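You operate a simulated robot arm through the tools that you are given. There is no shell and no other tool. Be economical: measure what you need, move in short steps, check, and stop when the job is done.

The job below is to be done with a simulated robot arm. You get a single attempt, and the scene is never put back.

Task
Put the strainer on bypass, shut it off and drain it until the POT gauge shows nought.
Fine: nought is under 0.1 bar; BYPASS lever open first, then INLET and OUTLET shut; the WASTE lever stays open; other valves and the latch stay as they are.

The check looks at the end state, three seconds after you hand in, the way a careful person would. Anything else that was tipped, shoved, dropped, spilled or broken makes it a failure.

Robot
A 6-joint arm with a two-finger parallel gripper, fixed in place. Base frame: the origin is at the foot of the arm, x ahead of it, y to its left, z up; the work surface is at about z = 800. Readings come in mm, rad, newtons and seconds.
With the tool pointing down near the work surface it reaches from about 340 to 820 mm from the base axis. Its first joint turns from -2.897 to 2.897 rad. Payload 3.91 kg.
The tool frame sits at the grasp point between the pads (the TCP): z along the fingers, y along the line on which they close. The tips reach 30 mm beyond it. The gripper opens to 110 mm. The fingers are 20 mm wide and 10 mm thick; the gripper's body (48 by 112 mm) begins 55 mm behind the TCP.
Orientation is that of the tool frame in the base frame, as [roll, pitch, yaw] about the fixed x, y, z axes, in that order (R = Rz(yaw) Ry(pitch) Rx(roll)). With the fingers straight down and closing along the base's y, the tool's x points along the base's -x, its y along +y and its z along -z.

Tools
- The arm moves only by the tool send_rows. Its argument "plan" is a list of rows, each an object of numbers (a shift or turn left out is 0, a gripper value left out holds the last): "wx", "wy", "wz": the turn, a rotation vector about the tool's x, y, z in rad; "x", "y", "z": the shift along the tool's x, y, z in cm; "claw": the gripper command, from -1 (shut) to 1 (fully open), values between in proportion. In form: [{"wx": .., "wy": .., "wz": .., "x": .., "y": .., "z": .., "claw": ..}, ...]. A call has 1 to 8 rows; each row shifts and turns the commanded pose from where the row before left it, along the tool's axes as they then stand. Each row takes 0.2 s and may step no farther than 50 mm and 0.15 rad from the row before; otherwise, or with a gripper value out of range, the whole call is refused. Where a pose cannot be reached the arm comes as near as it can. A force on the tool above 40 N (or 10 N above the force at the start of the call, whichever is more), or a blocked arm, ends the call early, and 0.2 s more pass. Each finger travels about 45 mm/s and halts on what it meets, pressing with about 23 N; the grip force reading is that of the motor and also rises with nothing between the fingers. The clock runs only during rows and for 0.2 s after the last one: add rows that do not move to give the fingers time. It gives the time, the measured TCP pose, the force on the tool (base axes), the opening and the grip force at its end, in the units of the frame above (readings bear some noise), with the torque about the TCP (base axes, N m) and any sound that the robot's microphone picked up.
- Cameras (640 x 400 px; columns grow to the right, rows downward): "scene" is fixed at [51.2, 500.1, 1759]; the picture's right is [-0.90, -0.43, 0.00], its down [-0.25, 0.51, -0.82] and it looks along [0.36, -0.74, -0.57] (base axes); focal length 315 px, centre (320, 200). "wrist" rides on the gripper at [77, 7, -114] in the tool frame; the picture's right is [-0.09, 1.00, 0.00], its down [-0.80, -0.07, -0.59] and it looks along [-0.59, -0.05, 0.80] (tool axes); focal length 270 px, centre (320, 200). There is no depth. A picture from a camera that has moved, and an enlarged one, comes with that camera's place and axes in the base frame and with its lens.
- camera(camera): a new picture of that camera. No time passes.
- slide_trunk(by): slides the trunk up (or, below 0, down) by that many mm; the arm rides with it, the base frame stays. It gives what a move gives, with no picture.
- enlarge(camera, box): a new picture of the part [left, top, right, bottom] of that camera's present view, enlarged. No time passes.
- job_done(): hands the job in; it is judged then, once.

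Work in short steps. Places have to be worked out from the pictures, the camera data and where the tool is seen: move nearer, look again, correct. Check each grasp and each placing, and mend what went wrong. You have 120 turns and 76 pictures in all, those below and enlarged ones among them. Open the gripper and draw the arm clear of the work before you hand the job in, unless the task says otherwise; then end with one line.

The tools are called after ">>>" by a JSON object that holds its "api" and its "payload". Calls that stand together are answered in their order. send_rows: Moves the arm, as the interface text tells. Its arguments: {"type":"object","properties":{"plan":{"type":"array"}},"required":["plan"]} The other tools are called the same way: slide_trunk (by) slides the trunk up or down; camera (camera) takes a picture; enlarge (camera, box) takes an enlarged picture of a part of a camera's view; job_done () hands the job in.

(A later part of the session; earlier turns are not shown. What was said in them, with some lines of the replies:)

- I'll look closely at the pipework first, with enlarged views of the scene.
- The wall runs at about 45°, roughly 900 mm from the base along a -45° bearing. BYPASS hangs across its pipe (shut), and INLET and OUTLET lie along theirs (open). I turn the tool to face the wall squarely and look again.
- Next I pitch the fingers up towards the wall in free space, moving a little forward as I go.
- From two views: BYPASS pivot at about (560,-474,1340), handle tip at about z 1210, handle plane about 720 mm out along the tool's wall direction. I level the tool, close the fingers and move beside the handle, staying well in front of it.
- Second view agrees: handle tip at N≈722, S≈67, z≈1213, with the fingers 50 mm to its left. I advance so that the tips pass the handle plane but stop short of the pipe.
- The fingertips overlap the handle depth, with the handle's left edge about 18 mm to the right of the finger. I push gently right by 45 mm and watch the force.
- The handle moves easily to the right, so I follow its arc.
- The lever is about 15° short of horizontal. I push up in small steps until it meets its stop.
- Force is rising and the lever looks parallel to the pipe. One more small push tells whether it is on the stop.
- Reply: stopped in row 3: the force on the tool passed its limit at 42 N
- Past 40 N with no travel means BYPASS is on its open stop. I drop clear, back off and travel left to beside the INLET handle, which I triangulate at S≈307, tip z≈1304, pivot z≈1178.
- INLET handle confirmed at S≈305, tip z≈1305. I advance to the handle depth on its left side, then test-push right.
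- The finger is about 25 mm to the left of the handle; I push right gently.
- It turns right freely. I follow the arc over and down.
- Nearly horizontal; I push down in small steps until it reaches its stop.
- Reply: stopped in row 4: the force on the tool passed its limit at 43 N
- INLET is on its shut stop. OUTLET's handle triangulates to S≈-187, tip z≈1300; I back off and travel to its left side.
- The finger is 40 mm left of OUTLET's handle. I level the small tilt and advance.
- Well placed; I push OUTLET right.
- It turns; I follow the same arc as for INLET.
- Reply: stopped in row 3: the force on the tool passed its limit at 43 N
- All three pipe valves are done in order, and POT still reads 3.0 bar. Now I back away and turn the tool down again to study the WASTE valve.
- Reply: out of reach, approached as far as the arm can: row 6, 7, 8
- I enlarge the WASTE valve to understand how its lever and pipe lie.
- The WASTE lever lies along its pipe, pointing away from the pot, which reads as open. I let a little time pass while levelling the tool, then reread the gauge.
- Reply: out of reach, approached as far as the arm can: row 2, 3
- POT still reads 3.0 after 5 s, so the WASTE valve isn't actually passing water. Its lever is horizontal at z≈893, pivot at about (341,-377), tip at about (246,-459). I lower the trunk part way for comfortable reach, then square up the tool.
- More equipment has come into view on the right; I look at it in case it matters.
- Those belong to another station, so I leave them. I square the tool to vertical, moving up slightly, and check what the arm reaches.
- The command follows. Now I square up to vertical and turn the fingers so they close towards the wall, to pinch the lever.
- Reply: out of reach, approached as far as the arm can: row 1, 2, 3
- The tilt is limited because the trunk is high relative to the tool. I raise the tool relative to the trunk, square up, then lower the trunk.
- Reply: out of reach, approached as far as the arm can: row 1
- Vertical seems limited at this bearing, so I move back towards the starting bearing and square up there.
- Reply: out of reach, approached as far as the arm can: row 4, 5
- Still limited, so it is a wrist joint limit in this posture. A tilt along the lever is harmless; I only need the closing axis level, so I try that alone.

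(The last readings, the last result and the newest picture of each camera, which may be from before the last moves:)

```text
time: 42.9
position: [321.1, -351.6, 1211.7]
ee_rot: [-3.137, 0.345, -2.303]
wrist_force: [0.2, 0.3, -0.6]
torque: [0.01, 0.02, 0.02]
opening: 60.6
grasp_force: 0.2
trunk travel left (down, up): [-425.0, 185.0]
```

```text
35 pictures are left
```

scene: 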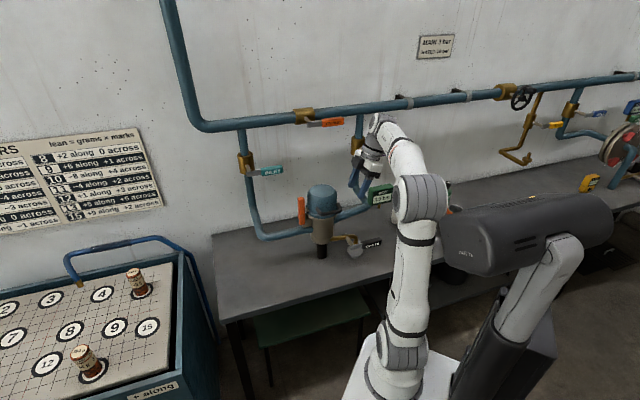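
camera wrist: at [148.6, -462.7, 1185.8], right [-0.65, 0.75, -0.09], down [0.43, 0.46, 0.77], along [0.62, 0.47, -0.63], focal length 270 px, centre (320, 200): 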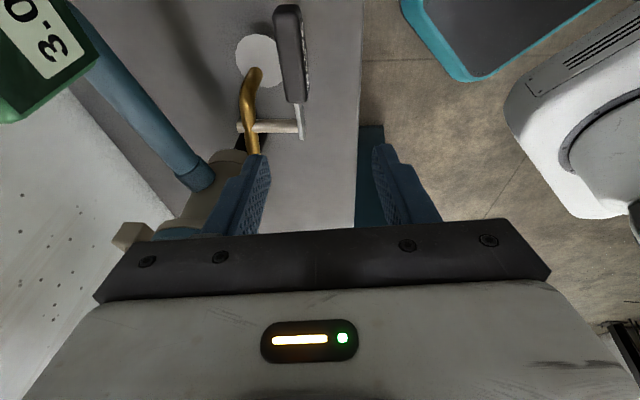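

Good: closing axis level, with the fingers leaning 20° along the lever, which is fine. I align yaw and move over the WASTE handle at about (266,-444).

>>> {"api": "send_rows", "payload": {"plan": [{"wz": 0.053}, {"x": 3.26, "y": -0.87, "z": -1.17}, {"x": 3.26, "y": -0.87, "z": -1.17}, {"x": 3.26, "y": -0.87, "z": -1.17}, {}]}}

>>> {"api": "slide_trunk", "payload": {"by": -120}}

>>> {"api": "camera", "payload": {"camera": "wrist"}}

>>> {"api": "camera", "payload": {"camera": "scene"}}

```text
time: 44.1
position: [268.2, -443.6, 1212.1]
ee_rot: [3.129, 0.344, -2.357]
wrist_force: [-0.4, -0.4, 0.1]
torque: [0.04, -0.03, -0.04]
opening: 60.6
grasp_force: 0.0
trunk travel left (down, up): [-425.0, 185.0]
```

```text
time: 45.6
position: [268.5, -444.0, 1090.9]
ee_rot: [3.127, 0.345, -2.36]
wrist_force: [0.0, -1.1, 0.7]
torque: [-0.01, 0.0, 0.0]
opening: 60.4
grasp_force: 0.0
trunk travel left (down, up): [-305.0, 305.0]
```

```text
34 pictures are left
camera wrist: at [185.7, -518.8, 1173.5], right [-0.65, 0.76, 0.04], down [0.45, 0.33, 0.83], along [0.62, 0.56, -0.56], focal length 270 px, centre (320, 200)
```

wrist: 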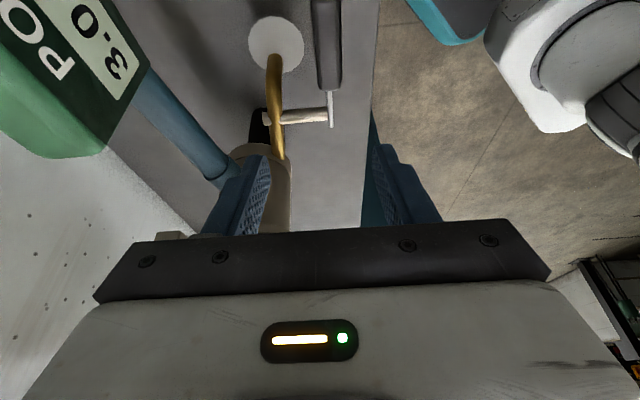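

```text
33 pictures are left
```

scene: 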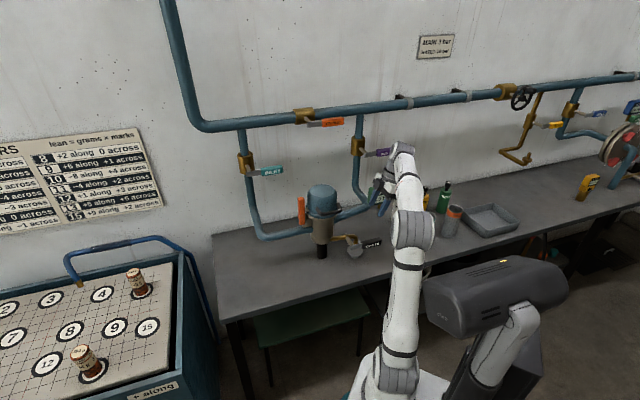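

The handle appears at N≈493, about 10 mm nearer the robot than the tool. I adjust, open a bit more and lower further.

>>> {"api": "send_rows", "payload": {"plan": [{"y": 1.0, "claw": 0.4}, {}]}}

>>> {"api": "slide_trunk", "payload": {"by": -110}}

>>> {"api": "camera", "payload": {"camera": "wrist"}}

>>> {"api": "enlarge", "payload": {"camera": "scene", "box": [280, 130, 440, 290]}}

```text
time: 46.2
position: [261.4, -436.7, 1092.3]
ee_rot: [3.128, 0.345, -2.36]
wrist_force: [0.5, 0.4, -0.1]
torque: [-0.02, 0.03, -0.01]
opening: 76.7
grasp_force: 0.1
trunk travel left (down, up): [-305.0, 305.0]
```

```text
time: 47.6
position: [261.8, -437.4, 980.5]
ee_rot: [3.128, 0.345, -2.36]
wrist_force: [0.1, 0.0, 0.7]
torque: [0.02, -0.02, -0.02]
opening: 77.0
grasp_force: 0.0
trunk travel left (down, up): [-195.0, 415.0]
```

```text
32 pictures are left
camera wrist: at [178.6, -512.0, 1063.6], right [-0.65, 0.76, 0.04], down [0.45, 0.33, 0.83], along [0.62, 0.56, -0.56], focal length 270 px, centre (320, 200)
```

wrist: 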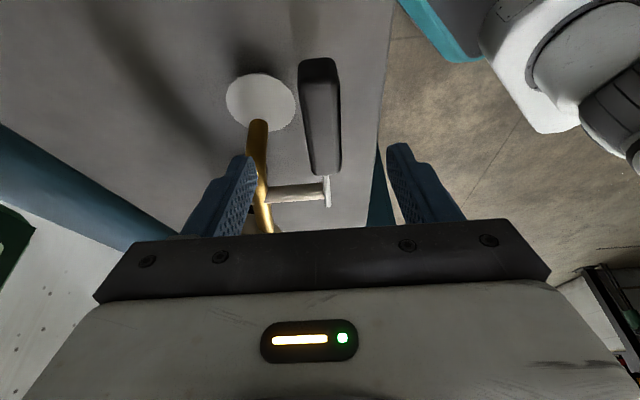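

```text
2.50 times, centred on (360, 210) of scene
camera zoom: at [51.2, 500.1, 1759.0], right [-0.9, -0.43, 0.0], down [-0.25, 0.51, -0.82], along [0.36, -0.74, -0.57], focal length 787 px, centre (220, 175)
```

zoom: 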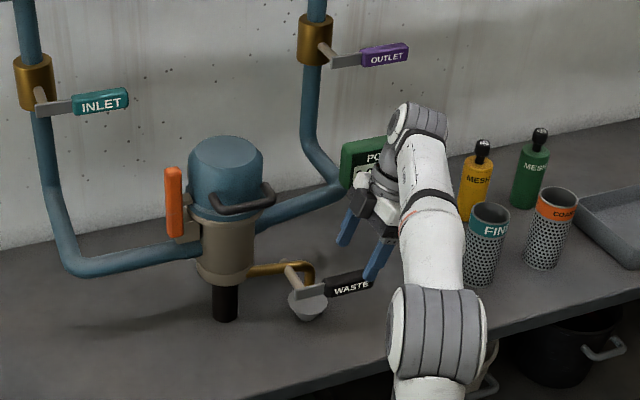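

Handle lies centred between the fingers (N≈491 vs 495), and the tundish rim at z≈826 stays clear below the tips. I shift slightly towards the pivot and lower onto the handle.

>>> {"api": "send_rows", "payload": {"plan": [{"x": -0.8, "y": 0.3}, {}]}}

>>> {"api": "slide_trunk", "payload": {"by": -87}}

>>> {"api": "camera", "payload": {"camera": "wrist"}}

>>> {"api": "enlarge", "payload": {"camera": "scene", "box": [280, 130, 440, 290]}}

```text
time: 48.2
position: [263.9, -428.7, 985.5]
ee_rot: [3.128, 0.345, -2.357]
wrist_force: [-0.7, -0.9, -0.7]
torque: [0.0, 0.02, 0.02]
opening: 76.9
grasp_force: 0.1
trunk travel left (down, up): [-195.0, 415.0]
```

```text
time: 49.4
position: [264.4, -430.3, 897.1]
ee_rot: [3.126, 0.346, -2.36]
wrist_force: [0.0, 0.8, -0.4]
torque: [-0.04, 0.03, 0.03]
opening: 77.2
grasp_force: 0.1
trunk travel left (down, up): [-108.0, 502.0]
```

```text
30 pictures are left
camera wrist: at [181.6, -504.5, 979.5], right [-0.65, 0.76, 0.04], down [0.45, 0.33, 0.83], along [0.62, 0.56, -0.56], focal length 270 px, centre (320, 200)
```

wrist: 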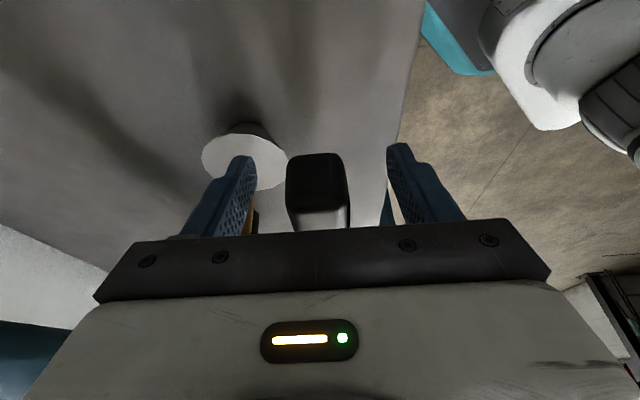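

```text
2.50 times, centred on (360, 210) of scene
camera zoom: at [51.2, 500.1, 1759.0], right [-0.9, -0.43, 0.0], down [-0.25, 0.51, -0.82], along [0.36, -0.74, -0.57], focal length 787 px, centre (220, 175)
```

zoom: 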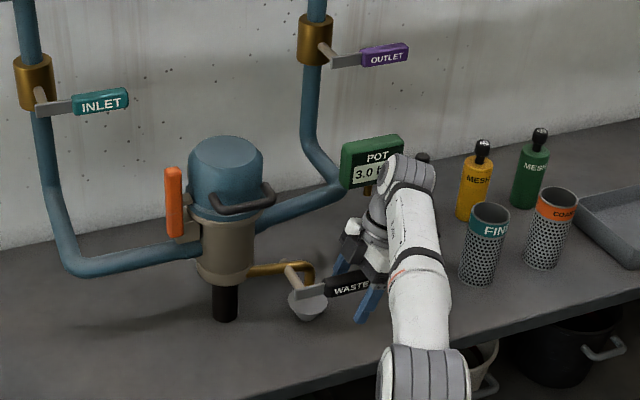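

The handle is centred between the fingers. I close on it.

>>> {"api": "send_rows", "payload": {"plan": [{"claw": -1}, {}, {}, {}, {}]}}

>>> {"api": "camera", "payload": {"camera": "wrist"}}

```text
time: 50.6
position: [265.1, -430.7, 897.2]
ee_rot: [3.13, 0.346, -2.359]
wrist_force: [0.0, 1.8, -1.6]
torque: [-0.62, -0.53, -0.77]
opening: 23.5
grasp_force: 45.2
trunk travel left (down, up): [-108.0, 502.0]
```

```text
28 pictures are left
camera wrist: at [181.5, -504.4, 979.5], right [-0.65, 0.76, 0.04], down [0.45, 0.33, 0.83], along [0.62, 0.56, -0.56], focal length 270 px, centre (320, 200)
```

wrist: 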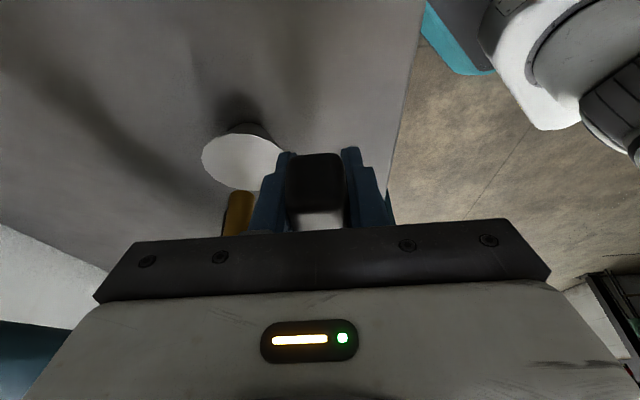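

Gripped at 23.5 mm. I test by lifting 10 mm and watch the force.

>>> {"api": "send_rows", "payload": {"plan": [{"x": -0.17, "z": -0.47}, {"x": -0.18, "z": -0.47}, {}]}}

```text
time: 51.4
position: [264.1, -430.3, 907.7]
ee_rot: [3.128, 0.347, -2.36]
wrist_force: [-6.9, 9.8, -18.1]
torque: [-1.69, 0.19, -0.99]
opening: 23.6
grasp_force: 44.9
trunk travel left (down, up): [-108.0, 502.0]
```

It rose 10 mm with 18 N of resistance; I check whether the lever really turned and whether the gauge has changed.

>>> {"api": "enlarge", "payload": {"camera": "scene", "box": [290, 180, 400, 270]}}

>>> {"api": "camera", "payload": {"camera": "wrist"}}

```text
4.44 times, centred on (345, 225) of scene
camera zoom: at [51.2, 500.1, 1759.0], right [-0.9, -0.43, 0.0], down [-0.25, 0.51, -0.82], along [0.36, -0.74, -0.57], focal length 1400 px, centre (209, 89)
```

zoom: 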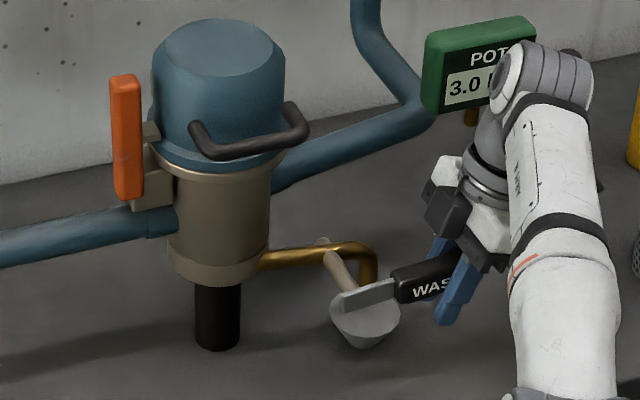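

```text
26 pictures are left
camera wrist: at [181.7, -504.4, 989.6], right [-0.65, 0.76, 0.04], down [0.45, 0.33, 0.83], along [0.62, 0.56, -0.56], focal length 270 px, centre (320, 200)
```

wrist: 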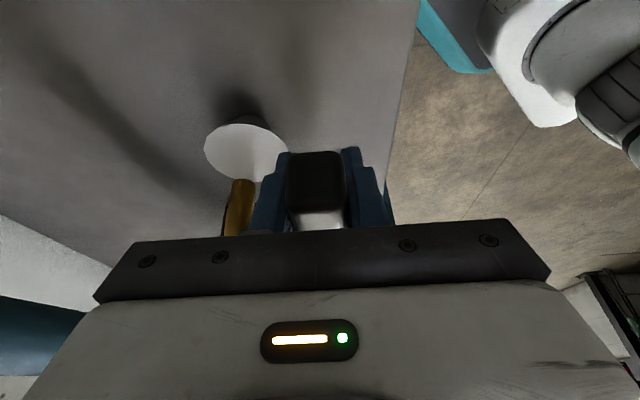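

The handle moved with the fingers, without slip. I carry on along the arc another ~15°.

>>> {"api": "send_rows", "payload": {"plan": [{"x": -0.3, "z": -0.55}, {"x": -0.34, "z": -0.54}, {"x": -0.36, "z": -0.53}, {"x": -0.38, "z": -0.52}, {}]}}

>>> {"api": "enlarge", "payload": {"camera": "scene", "box": [290, 180, 400, 270]}}

```text
time: 51.9
position: [263.7, -429.7, 913.0]
ee_rot: [3.119, 0.344, -2.364]
wrist_force: [-1.2, 3.8, -10.6]
torque: [-1.39, -0.24, -0.92]
opening: 24.1
grasp_force: 45.4
trunk travel left (down, up): [-108.0, 502.0]
stopped in row 2: the force on the tool passed its limit at 42 N (the readings are from after the stop); the commanded pose is now the measured one
```

```text
4.44 times, centred on (345, 225) of scene
camera zoom: at [51.2, 500.1, 1759.0], right [-0.9, -0.43, 0.0], down [-0.25, 0.51, -0.82], along [0.36, -0.74, -0.57], focal length 1400 px, centre (209, 89)
```

zoom: 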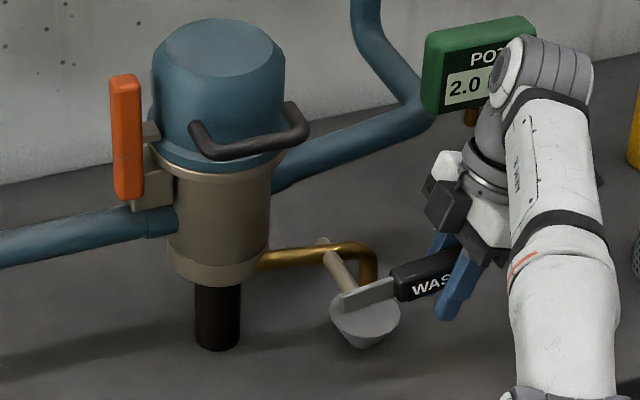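

The POT gauge has dropped to 2.0 bar, so it has started draining. I hold still for a second or so and look again.

>>> {"api": "send_rows", "payload": {"plan": [{}, {}, {}, {}, {}]}}

>>> {"api": "enlarge", "payload": {"camera": "scene", "box": [290, 180, 400, 270]}}

```text
time: 53.1
position: [263.9, -429.5, 913.1]
ee_rot: [3.118, 0.344, -2.366]
wrist_force: [-3.9, 4.3, -15.6]
torque: [-1.52, 0.13, -1.27]
opening: 23.9
grasp_force: 44.9
trunk travel left (down, up): [-108.0, 502.0]
```

```text
4.44 times, centred on (345, 225) of scene
camera zoom: at [51.2, 500.1, 1759.0], right [-0.9, -0.43, 0.0], down [-0.25, 0.51, -0.82], along [0.36, -0.74, -0.57], focal length 1400 px, centre (209, 89)
```

zoom: 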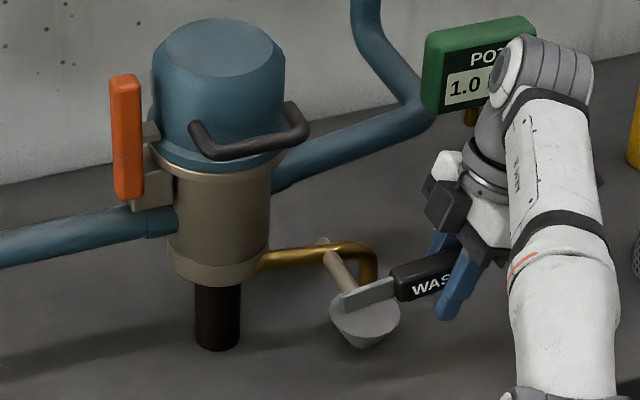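

It drains steadily. I hold until it's empty.

>>> {"api": "send_rows", "payload": {"plan": [{}, {}, {}, {}, {}, {}, {}, {}]}}

>>> {"api": "camera", "payload": {"camera": "wrist"}}

>>> {"api": "enlarge", "payload": {"camera": "scene", "box": [290, 180, 400, 270]}}

```text
time: 54.9
position: [265.2, -430.5, 912.6]
ee_rot: [3.118, 0.343, -2.365]
wrist_force: [-5.2, 3.4, -15.9]
torque: [-1.59, 0.25, -1.06]
opening: 23.5
grasp_force: 44.9
trunk travel left (down, up): [-108.0, 502.0]
```

```text
23 pictures are left
camera wrist: at [182.1, -504.3, 995.6], right [-0.64, 0.76, 0.05], down [0.45, 0.33, 0.83], along [0.62, 0.56, -0.56], focal length 270 px, centre (320, 200)
```

wrist: 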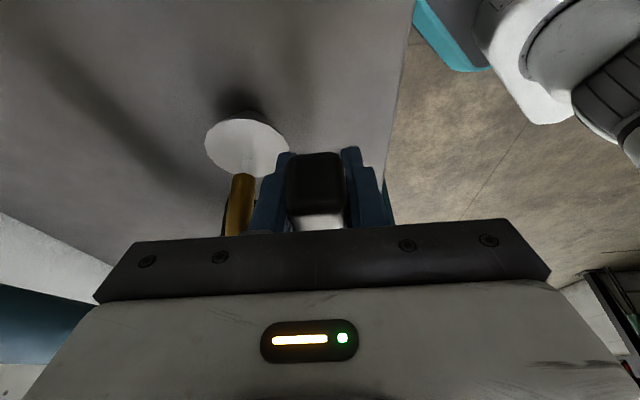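

```text
4.44 times, centred on (345, 225) of scene
camera zoom: at [51.2, 500.1, 1759.0], right [-0.9, -0.43, 0.0], down [-0.25, 0.51, -0.82], along [0.36, -0.74, -0.57], focal length 1400 px, centre (209, 89)
```

zoom: 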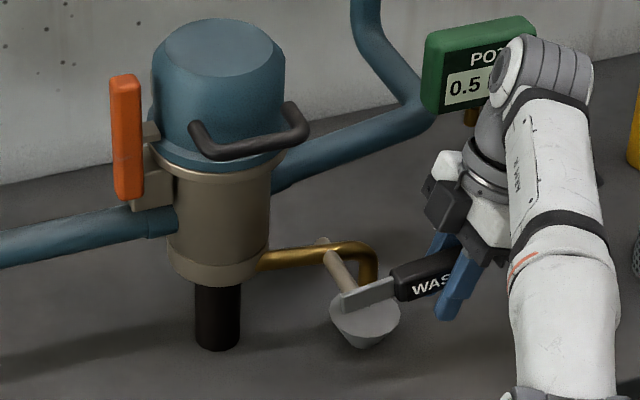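

0.5 bar and falling. The resistance is mostly twist friction in my grip (about 1.3 N m about the lever axis), so the lever is likely not at its end. I ease the grip slightly and check.

>>> {"api": "send_rows", "payload": {"plan": [{"claw": -0.57}, {}, {}, {}]}}

>>> {"api": "enlarge", "payload": {"camera": "scene", "box": [290, 180, 400, 270]}}

```text
time: 55.9
position: [265.1, -429.6, 912.9]
ee_rot: [3.12, 0.344, -2.364]
wrist_force: [0.7, -0.5, 1.8]
torque: [0.0, -0.03, -0.01]
opening: 24.8
grasp_force: 1.2
trunk travel left (down, up): [-108.0, 502.0]
```

```text
4.44 times, centred on (345, 225) of scene
camera zoom: at [51.2, 500.1, 1759.0], right [-0.9, -0.43, 0.0], down [-0.25, 0.51, -0.82], along [0.36, -0.74, -0.57], focal length 1400 px, centre (209, 89)
```

zoom: 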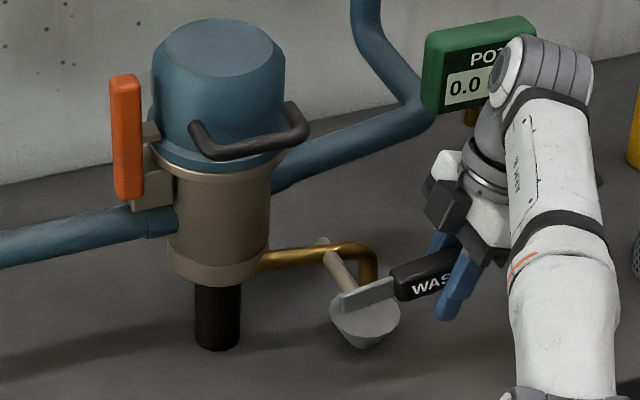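

POT reads 0.0. To leave WASTE definitely open rather than just cracked, I take it to its stop with a lighter grip so the handle can pivot in the pads.

>>> {"api": "send_rows", "payload": {"plan": [{"claw": -0.64}, {}, {"x": -0.385, "z": -0.658}, {"x": -0.438, "z": -0.629}, {"x": -0.479, "z": -0.593}, {}]}}

>>> {"api": "camera", "payload": {"camera": "wrist"}}

>>> {"api": "enlarge", "payload": {"camera": "scene", "box": [290, 180, 400, 270]}}

```text
time: 56.8
position: [264.8, -428.1, 917.6]
ee_rot: [3.107, 0.341, -2.372]
wrist_force: [-0.6, 3.9, -14.5]
torque: [-1.79, -0.16, -1.07]
opening: 24.1
grasp_force: 45.3
trunk travel left (down, up): [-108.0, 502.0]
stopped in row 4: the force on the tool passed its limit at 57 N (the readings are from after the stop); the commanded pose is now the measured one
```

```text
20 pictures are left
camera wrist: at [182.7, -504.1, 1000.0], right [-0.64, 0.77, 0.06], down [0.46, 0.32, 0.83], along [0.61, 0.56, -0.56], focal length 270 px, centre (320, 200)
```

wrist: 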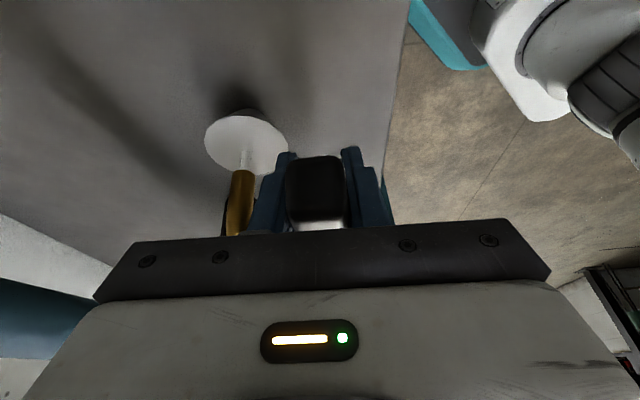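

```text
4.44 times, centred on (345, 225) of scene
camera zoom: at [51.2, 500.1, 1759.0], right [-0.9, -0.43, 0.0], down [-0.25, 0.51, -0.82], along [0.36, -0.74, -0.57], focal length 1400 px, centre (209, 89)
```

zoom: 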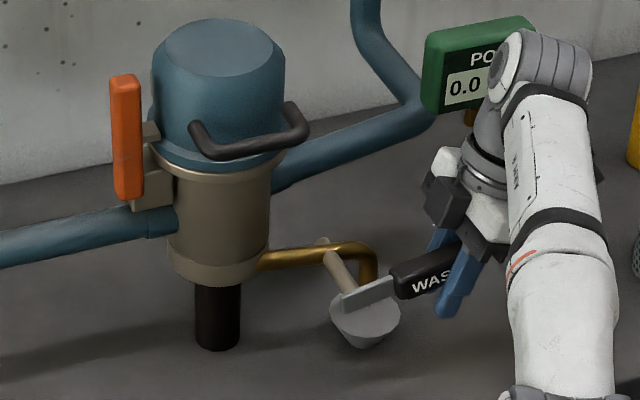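

Gauge 0.0, but the firm grip binds. A cleaner way is to release and push the handle end up from below with closed, tilted fingers. First I release, withdraw along the fingers and look at the lever.

>>> {"api": "send_rows", "payload": {"plan": [{"claw": 0.1}, {}, {}, {"z": -4}, {"z": -4}, {"z": -2, "x": 4}, {"x": 4, "claw": -1}, {}]}}

>>> {"api": "camera", "payload": {"camera": "wrist"}}

>>> {"api": "enlarge", "payload": {"camera": "scene", "box": [290, 180, 400, 270]}}

```text
time: 58.6
position: [189.5, -493.2, 958.3]
ee_rot: [3.112, 0.341, -2.37]
wrist_force: [-0.9, 0.3, -0.6]
torque: [-0.03, 0.01, -0.01]
opening: 7.6
grasp_force: 0.1
out of reach, approached as far as the arm can: row 5, 6
trunk travel left (down, up): [-108.0, 502.0]
```

```text
18 pictures are left
camera wrist: at [107.0, -568.5, 1041.5], right [-0.64, 0.77, 0.06], down [0.46, 0.33, 0.83], along [0.61, 0.56, -0.56], focal length 270 px, centre (320, 200)
```

wrist: 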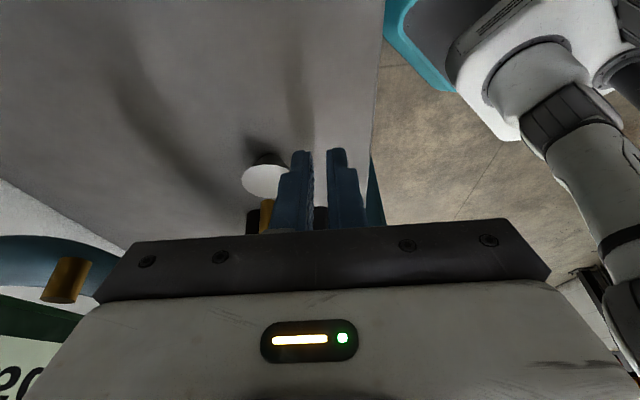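

```text
4.44 times, centred on (345, 225) of scene
camera zoom: at [51.2, 500.1, 1759.0], right [-0.9, -0.43, 0.0], down [-0.25, 0.51, -0.82], along [0.36, -0.74, -0.57], focal length 1400 px, centre (209, 89)
```

zoom: 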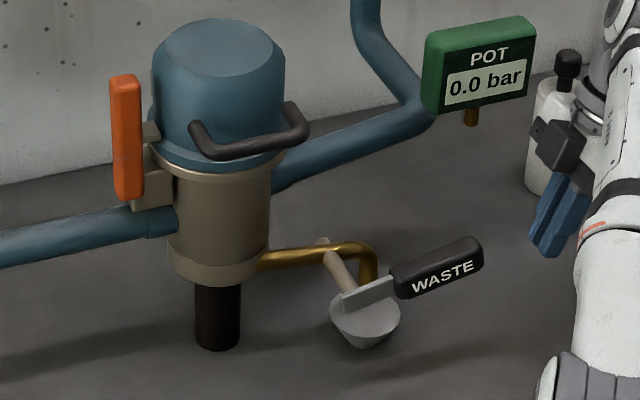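

The lever sits about 11° up and POT reads 0.0. I tilt the closed fingers further so they can get under the handle end.

>>> {"api": "send_rows", "payload": {"plan": [{"wy": -0.128}, {"wy": -0.128}, {"wy": -0.128}, {"wy": -0.128}, {}]}}

>>> {"api": "enlarge", "payload": {"camera": "scene", "box": [300, 150, 460, 290]}}

```text
time: 59.8
position: [210.1, -455.6, 895.2]
ee_rot: [3.1, 0.854, -2.391]
wrist_force: [-0.2, 1.2, 0.0]
torque: [0.01, 0.01, 0.01]
opening: 0.0
grasp_force: 23.0
out of reach, approached as far as the arm can: row 1, 2, 3, 4
trunk travel left (down, up): [-108.0, 502.0]
```

```text
2.86 times, centred on (380, 220) of scene
camera zoom: at [51.2, 500.1, 1759.0], right [-0.9, -0.43, 0.0], down [-0.25, 0.51, -0.82], along [0.36, -0.74, -0.57], focal length 900 px, centre (149, 143)
```

zoom: 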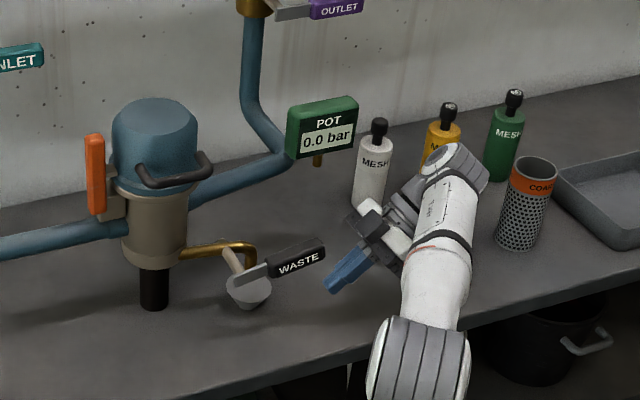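

The arm couldn't keep that point but ended near where I wanted (S≈-170, z≈895), 19 mm short in N; forces are nil. I slide under the handle end.

>>> {"api": "send_rows", "payload": {"plan": [{"y": -0.95}, {"y": -0.95}, {}]}}

>>> {"api": "camera", "payload": {"camera": "wrist"}}

>>> {"api": "enlarge", "payload": {"camera": "scene", "box": [300, 150, 460, 290]}}

```text
time: 60.6
position: [224.1, -467.6, 894.4]
ee_rot: [3.102, 0.852, -2.394]
wrist_force: [0.5, 0.0, -0.6]
torque: [0.01, 0.03, 0.01]
opening: 0.1
grasp_force: 23.1
trunk travel left (down, up): [-108.0, 502.0]
```

```text
15 pictures are left
camera wrist: at [121.7, -559.7, 912.8], right [-0.66, 0.75, 0.09], down [0.13, -0.01, 0.99], along [0.74, 0.66, -0.09], focal length 270 px, centre (320, 200)
```

wrist: 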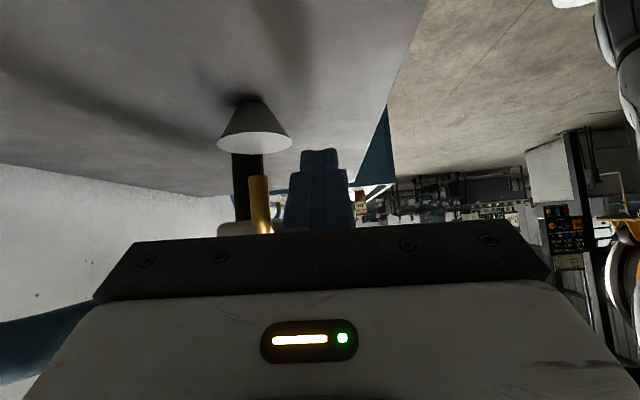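

```text
2.86 times, centred on (380, 220) of scene
camera zoom: at [51.2, 500.1, 1759.0], right [-0.9, -0.43, 0.0], down [-0.25, 0.51, -0.82], along [0.36, -0.74, -0.57], focal length 900 px, centre (149, 143)
```

zoom: 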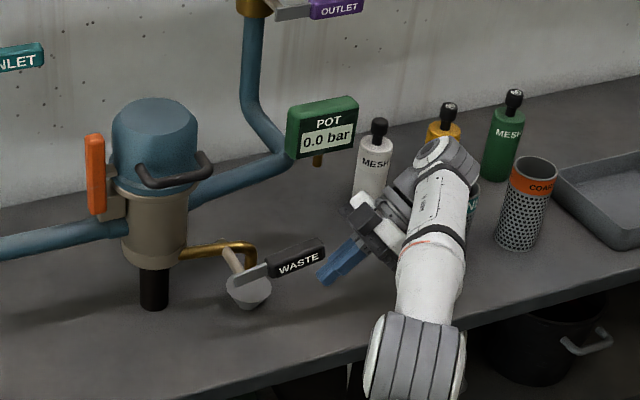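

The fingertips sit just below the handle end. I push up-and-over along the tool's -x, in small steps, watching the force.

>>> {"api": "send_rows", "payload": {"plan": [{"x": -0.8}, {"x": -0.8}, {"x": -0.7}, {"x": -0.7}, {"x": -0.7}, {"x": -0.7}, {}]}}

>>> {"api": "enlarge", "payload": {"camera": "scene", "box": [300, 150, 460, 290]}}

```text
time: 62.2
position: [247.9, -443.4, 920.0]
ee_rot: [3.1, 0.852, -2.393]
wrist_force: [-2.3, -1.1, -0.4]
torque: [0.04, -0.04, 0.01]
opening: 0.0
grasp_force: 23.3
out of reach, approached as far as the arm can: row 1, 4, 6
trunk travel left (down, up): [-108.0, 502.0]
```

```text
2.86 times, centred on (380, 220) of scene
camera zoom: at [51.2, 500.1, 1759.0], right [-0.9, -0.43, 0.0], down [-0.25, 0.51, -0.82], along [0.36, -0.74, -0.57], focal length 900 px, centre (149, 143)
```

zoom: 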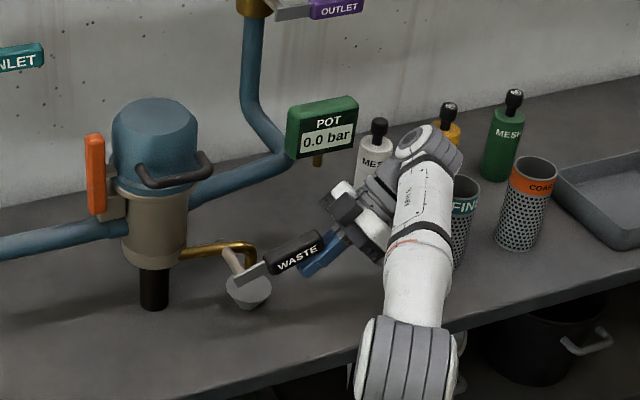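

The lever turns freely (about 2.5 N). I continue.

>>> {"api": "send_rows", "payload": {"plan": [{"x": -0.9}, {"x": -0.9}, {"x": -0.9}, {"x": -0.9}, {"x": -0.9}, {"x": -0.9}, {}]}}

>>> {"api": "enlarge", "payload": {"camera": "scene", "box": [300, 150, 460, 290]}}

```text
time: 63.8
position: [278.2, -414.6, 953.0]
ee_rot: [3.102, 0.854, -2.394]
wrist_force: [-6.9, -7.1, -2.6]
torque: [-0.13, 0.17, 0.04]
opening: 0.0
grasp_force: 22.6
out of reach, approached as far as the arm can: row 2, 4, 6
trunk travel left (down, up): [-108.0, 502.0]
```

```text
2.86 times, centred on (380, 220) of scene
camera zoom: at [51.2, 500.1, 1759.0], right [-0.9, -0.43, 0.0], down [-0.25, 0.51, -0.82], along [0.36, -0.74, -0.57], focal length 900 px, centre (149, 143)
```

zoom: 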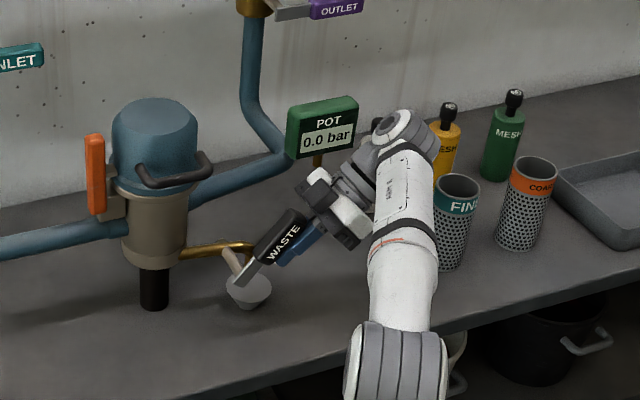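

Lever at about 40°, now lying along the fingers. I draw back 10 mm so the palm doesn't touch it, then keep pushing over.

>>> {"api": "send_rows", "payload": {"plan": [{"z": -1.0}, {"x": -0.9}, {"x": -0.9}, {"x": -0.9}, {"x": -0.9}, {"x": -0.9}, {}]}}

>>> {"api": "enlarge", "payload": {"camera": "scene", "box": [300, 150, 460, 290]}}

```text
time: 65.2
position: [296.8, -399.2, 973.1]
ee_rot: [3.094, 0.848, -2.411]
wrist_force: [-13.6, -17.6, 0.2]
torque: [-0.35, -0.03, -0.04]
opening: 0.2
grasp_force: 23.3
out of reach, approached as far as the arm can: row 1, 3, 5
trunk travel left (down, up): [-108.0, 502.0]
stopped in row 6: the force on the tool passed its limit at 47 N (the readings are from after the stop); the commanded pose is now the measured one
```

```text
2.86 times, centred on (380, 220) of scene
camera zoom: at [51.2, 500.1, 1759.0], right [-0.9, -0.43, 0.0], down [-0.25, 0.51, -0.82], along [0.36, -0.74, -0.57], focal length 900 px, centre (149, 143)
```

zoom: 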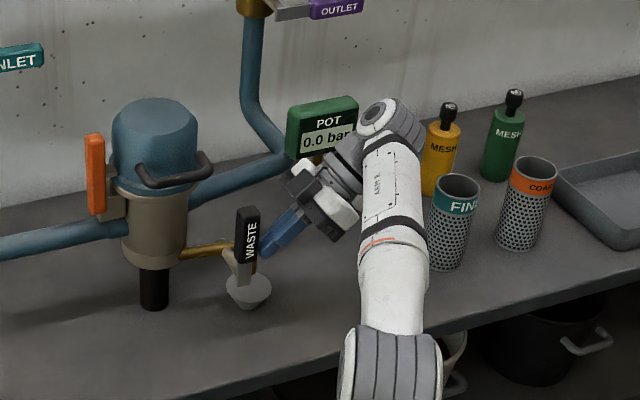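

WASTE is now upright on its open stop, with POT at 0.0. I back the fingers off, withdraw towards the robot and raise the trunk clear.

>>> {"api": "send_rows", "payload": {"plan": [{"x": 1.0, "z": -1.5}, {"x": 1.0, "z": -2}, {"x": 0.5, "z": -2}, {"z": -2, "claw": -0.5}, {}]}}

>>> {"api": "slide_trunk", "payload": {"by": 200}}

>>> {"api": "camera", "payload": {"camera": "scene"}}

```text
time: 66.4
position: [275.0, -419.5, 953.0]
ee_rot: [3.098, 0.846, -2.407]
wrist_force: [0.2, 0.0, 0.6]
torque: [-0.01, -0.02, 0.0]
opening: 27.6
grasp_force: 0.0
out of reach, approached as far as the arm can: row 1, 2, 3, 4
trunk travel left (down, up): [-108.0, 502.0]
```

```text
time: 68.5
position: [276.1, -418.5, 1152.9]
ee_rot: [3.098, 0.846, -2.406]
wrist_force: [0.3, 0.3, -0.1]
torque: [0.0, 0.01, 0.03]
opening: 27.2
grasp_force: 0.1
trunk travel left (down, up): [-308.0, 302.0]
```

```text
10 pictures are left
```

scene: 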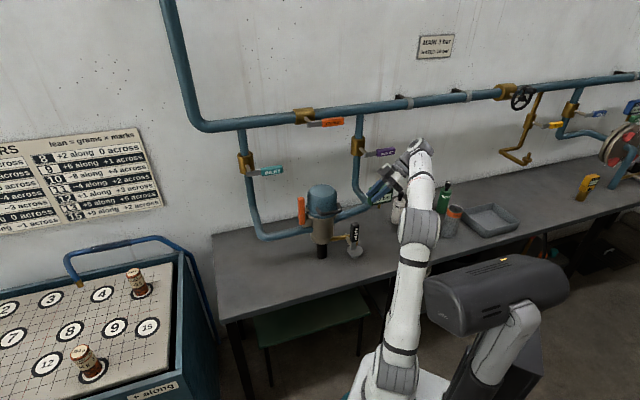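

The arm is clear. I open the gripper, draw back further and take a final check of all levers.

>>> {"api": "send_rows", "payload": {"plan": [{"y": 3, "claw": 1}, {"y": 3}, {"y": 3}, {"y": 3}, {}, {}, {}, {}]}}

>>> {"api": "enlarge", "payload": {"camera": "scene", "box": [220, 90, 420, 270]}}

>>> {"api": "enlarge", "payload": {"camera": "scene", "box": [340, 140, 540, 260]}}

```text
time: 70.3
position: [198.5, -330.0, 1145.5]
ee_rot: [3.102, 0.845, -2.408]
wrist_force: [0.4, -0.5, -0.1]
torque: [-0.03, 0.03, -0.02]
opening: 109.9
grasp_force: 0.0
out of reach, approached as far as the arm can: row 3, 4
trunk travel left (down, up): [-308.0, 302.0]
```

```text
2.22 times, centred on (320, 180) of scene
camera zoom: at [51.2, 500.1, 1759.0], right [-0.9, -0.43, 0.0], down [-0.25, 0.51, -0.82], along [0.36, -0.74, -0.57], focal length 700 px, centre (320, 244)
```

zoom: 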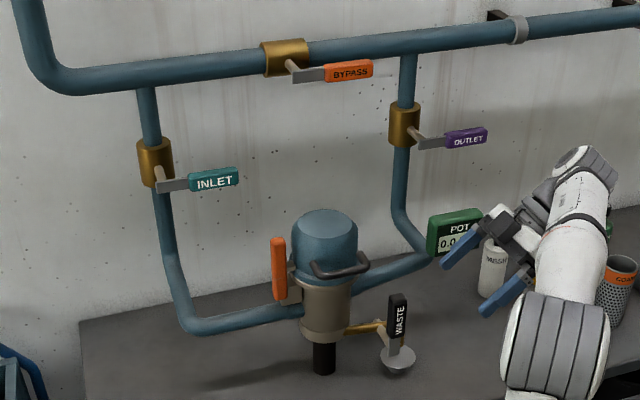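

```text
3.20 times, centred on (440, 200) of scene
camera zoom: at [51.2, 500.1, 1759.0], right [-0.9, -0.43, 0.0], down [-0.25, 0.51, -0.82], along [0.36, -0.74, -0.57], focal length 1008 px, centre (-64, 200)
```

zoom: 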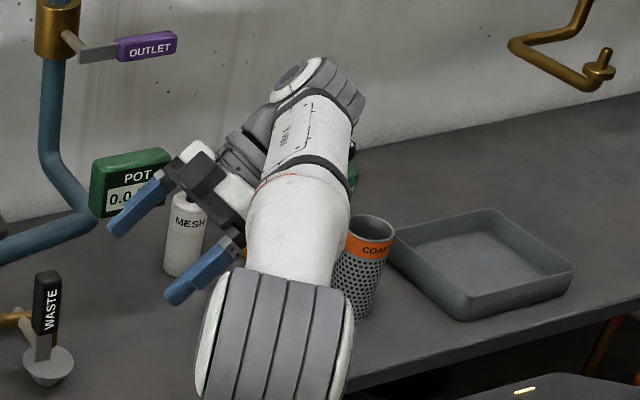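

BYPASS is open, INLET and OUTLET are shut, WASTE is open, POT reads 0.0 and the latch is untouched. The gripper is open and clear of the work, so I hand in.

>>> {"api": "job_done", "payload": {}}

```text
The job is handed in.
```

The strainer is on bypass, INLET and OUTLET are shut, WASTE is left open, and the POT gauge reads 0.0 bar.
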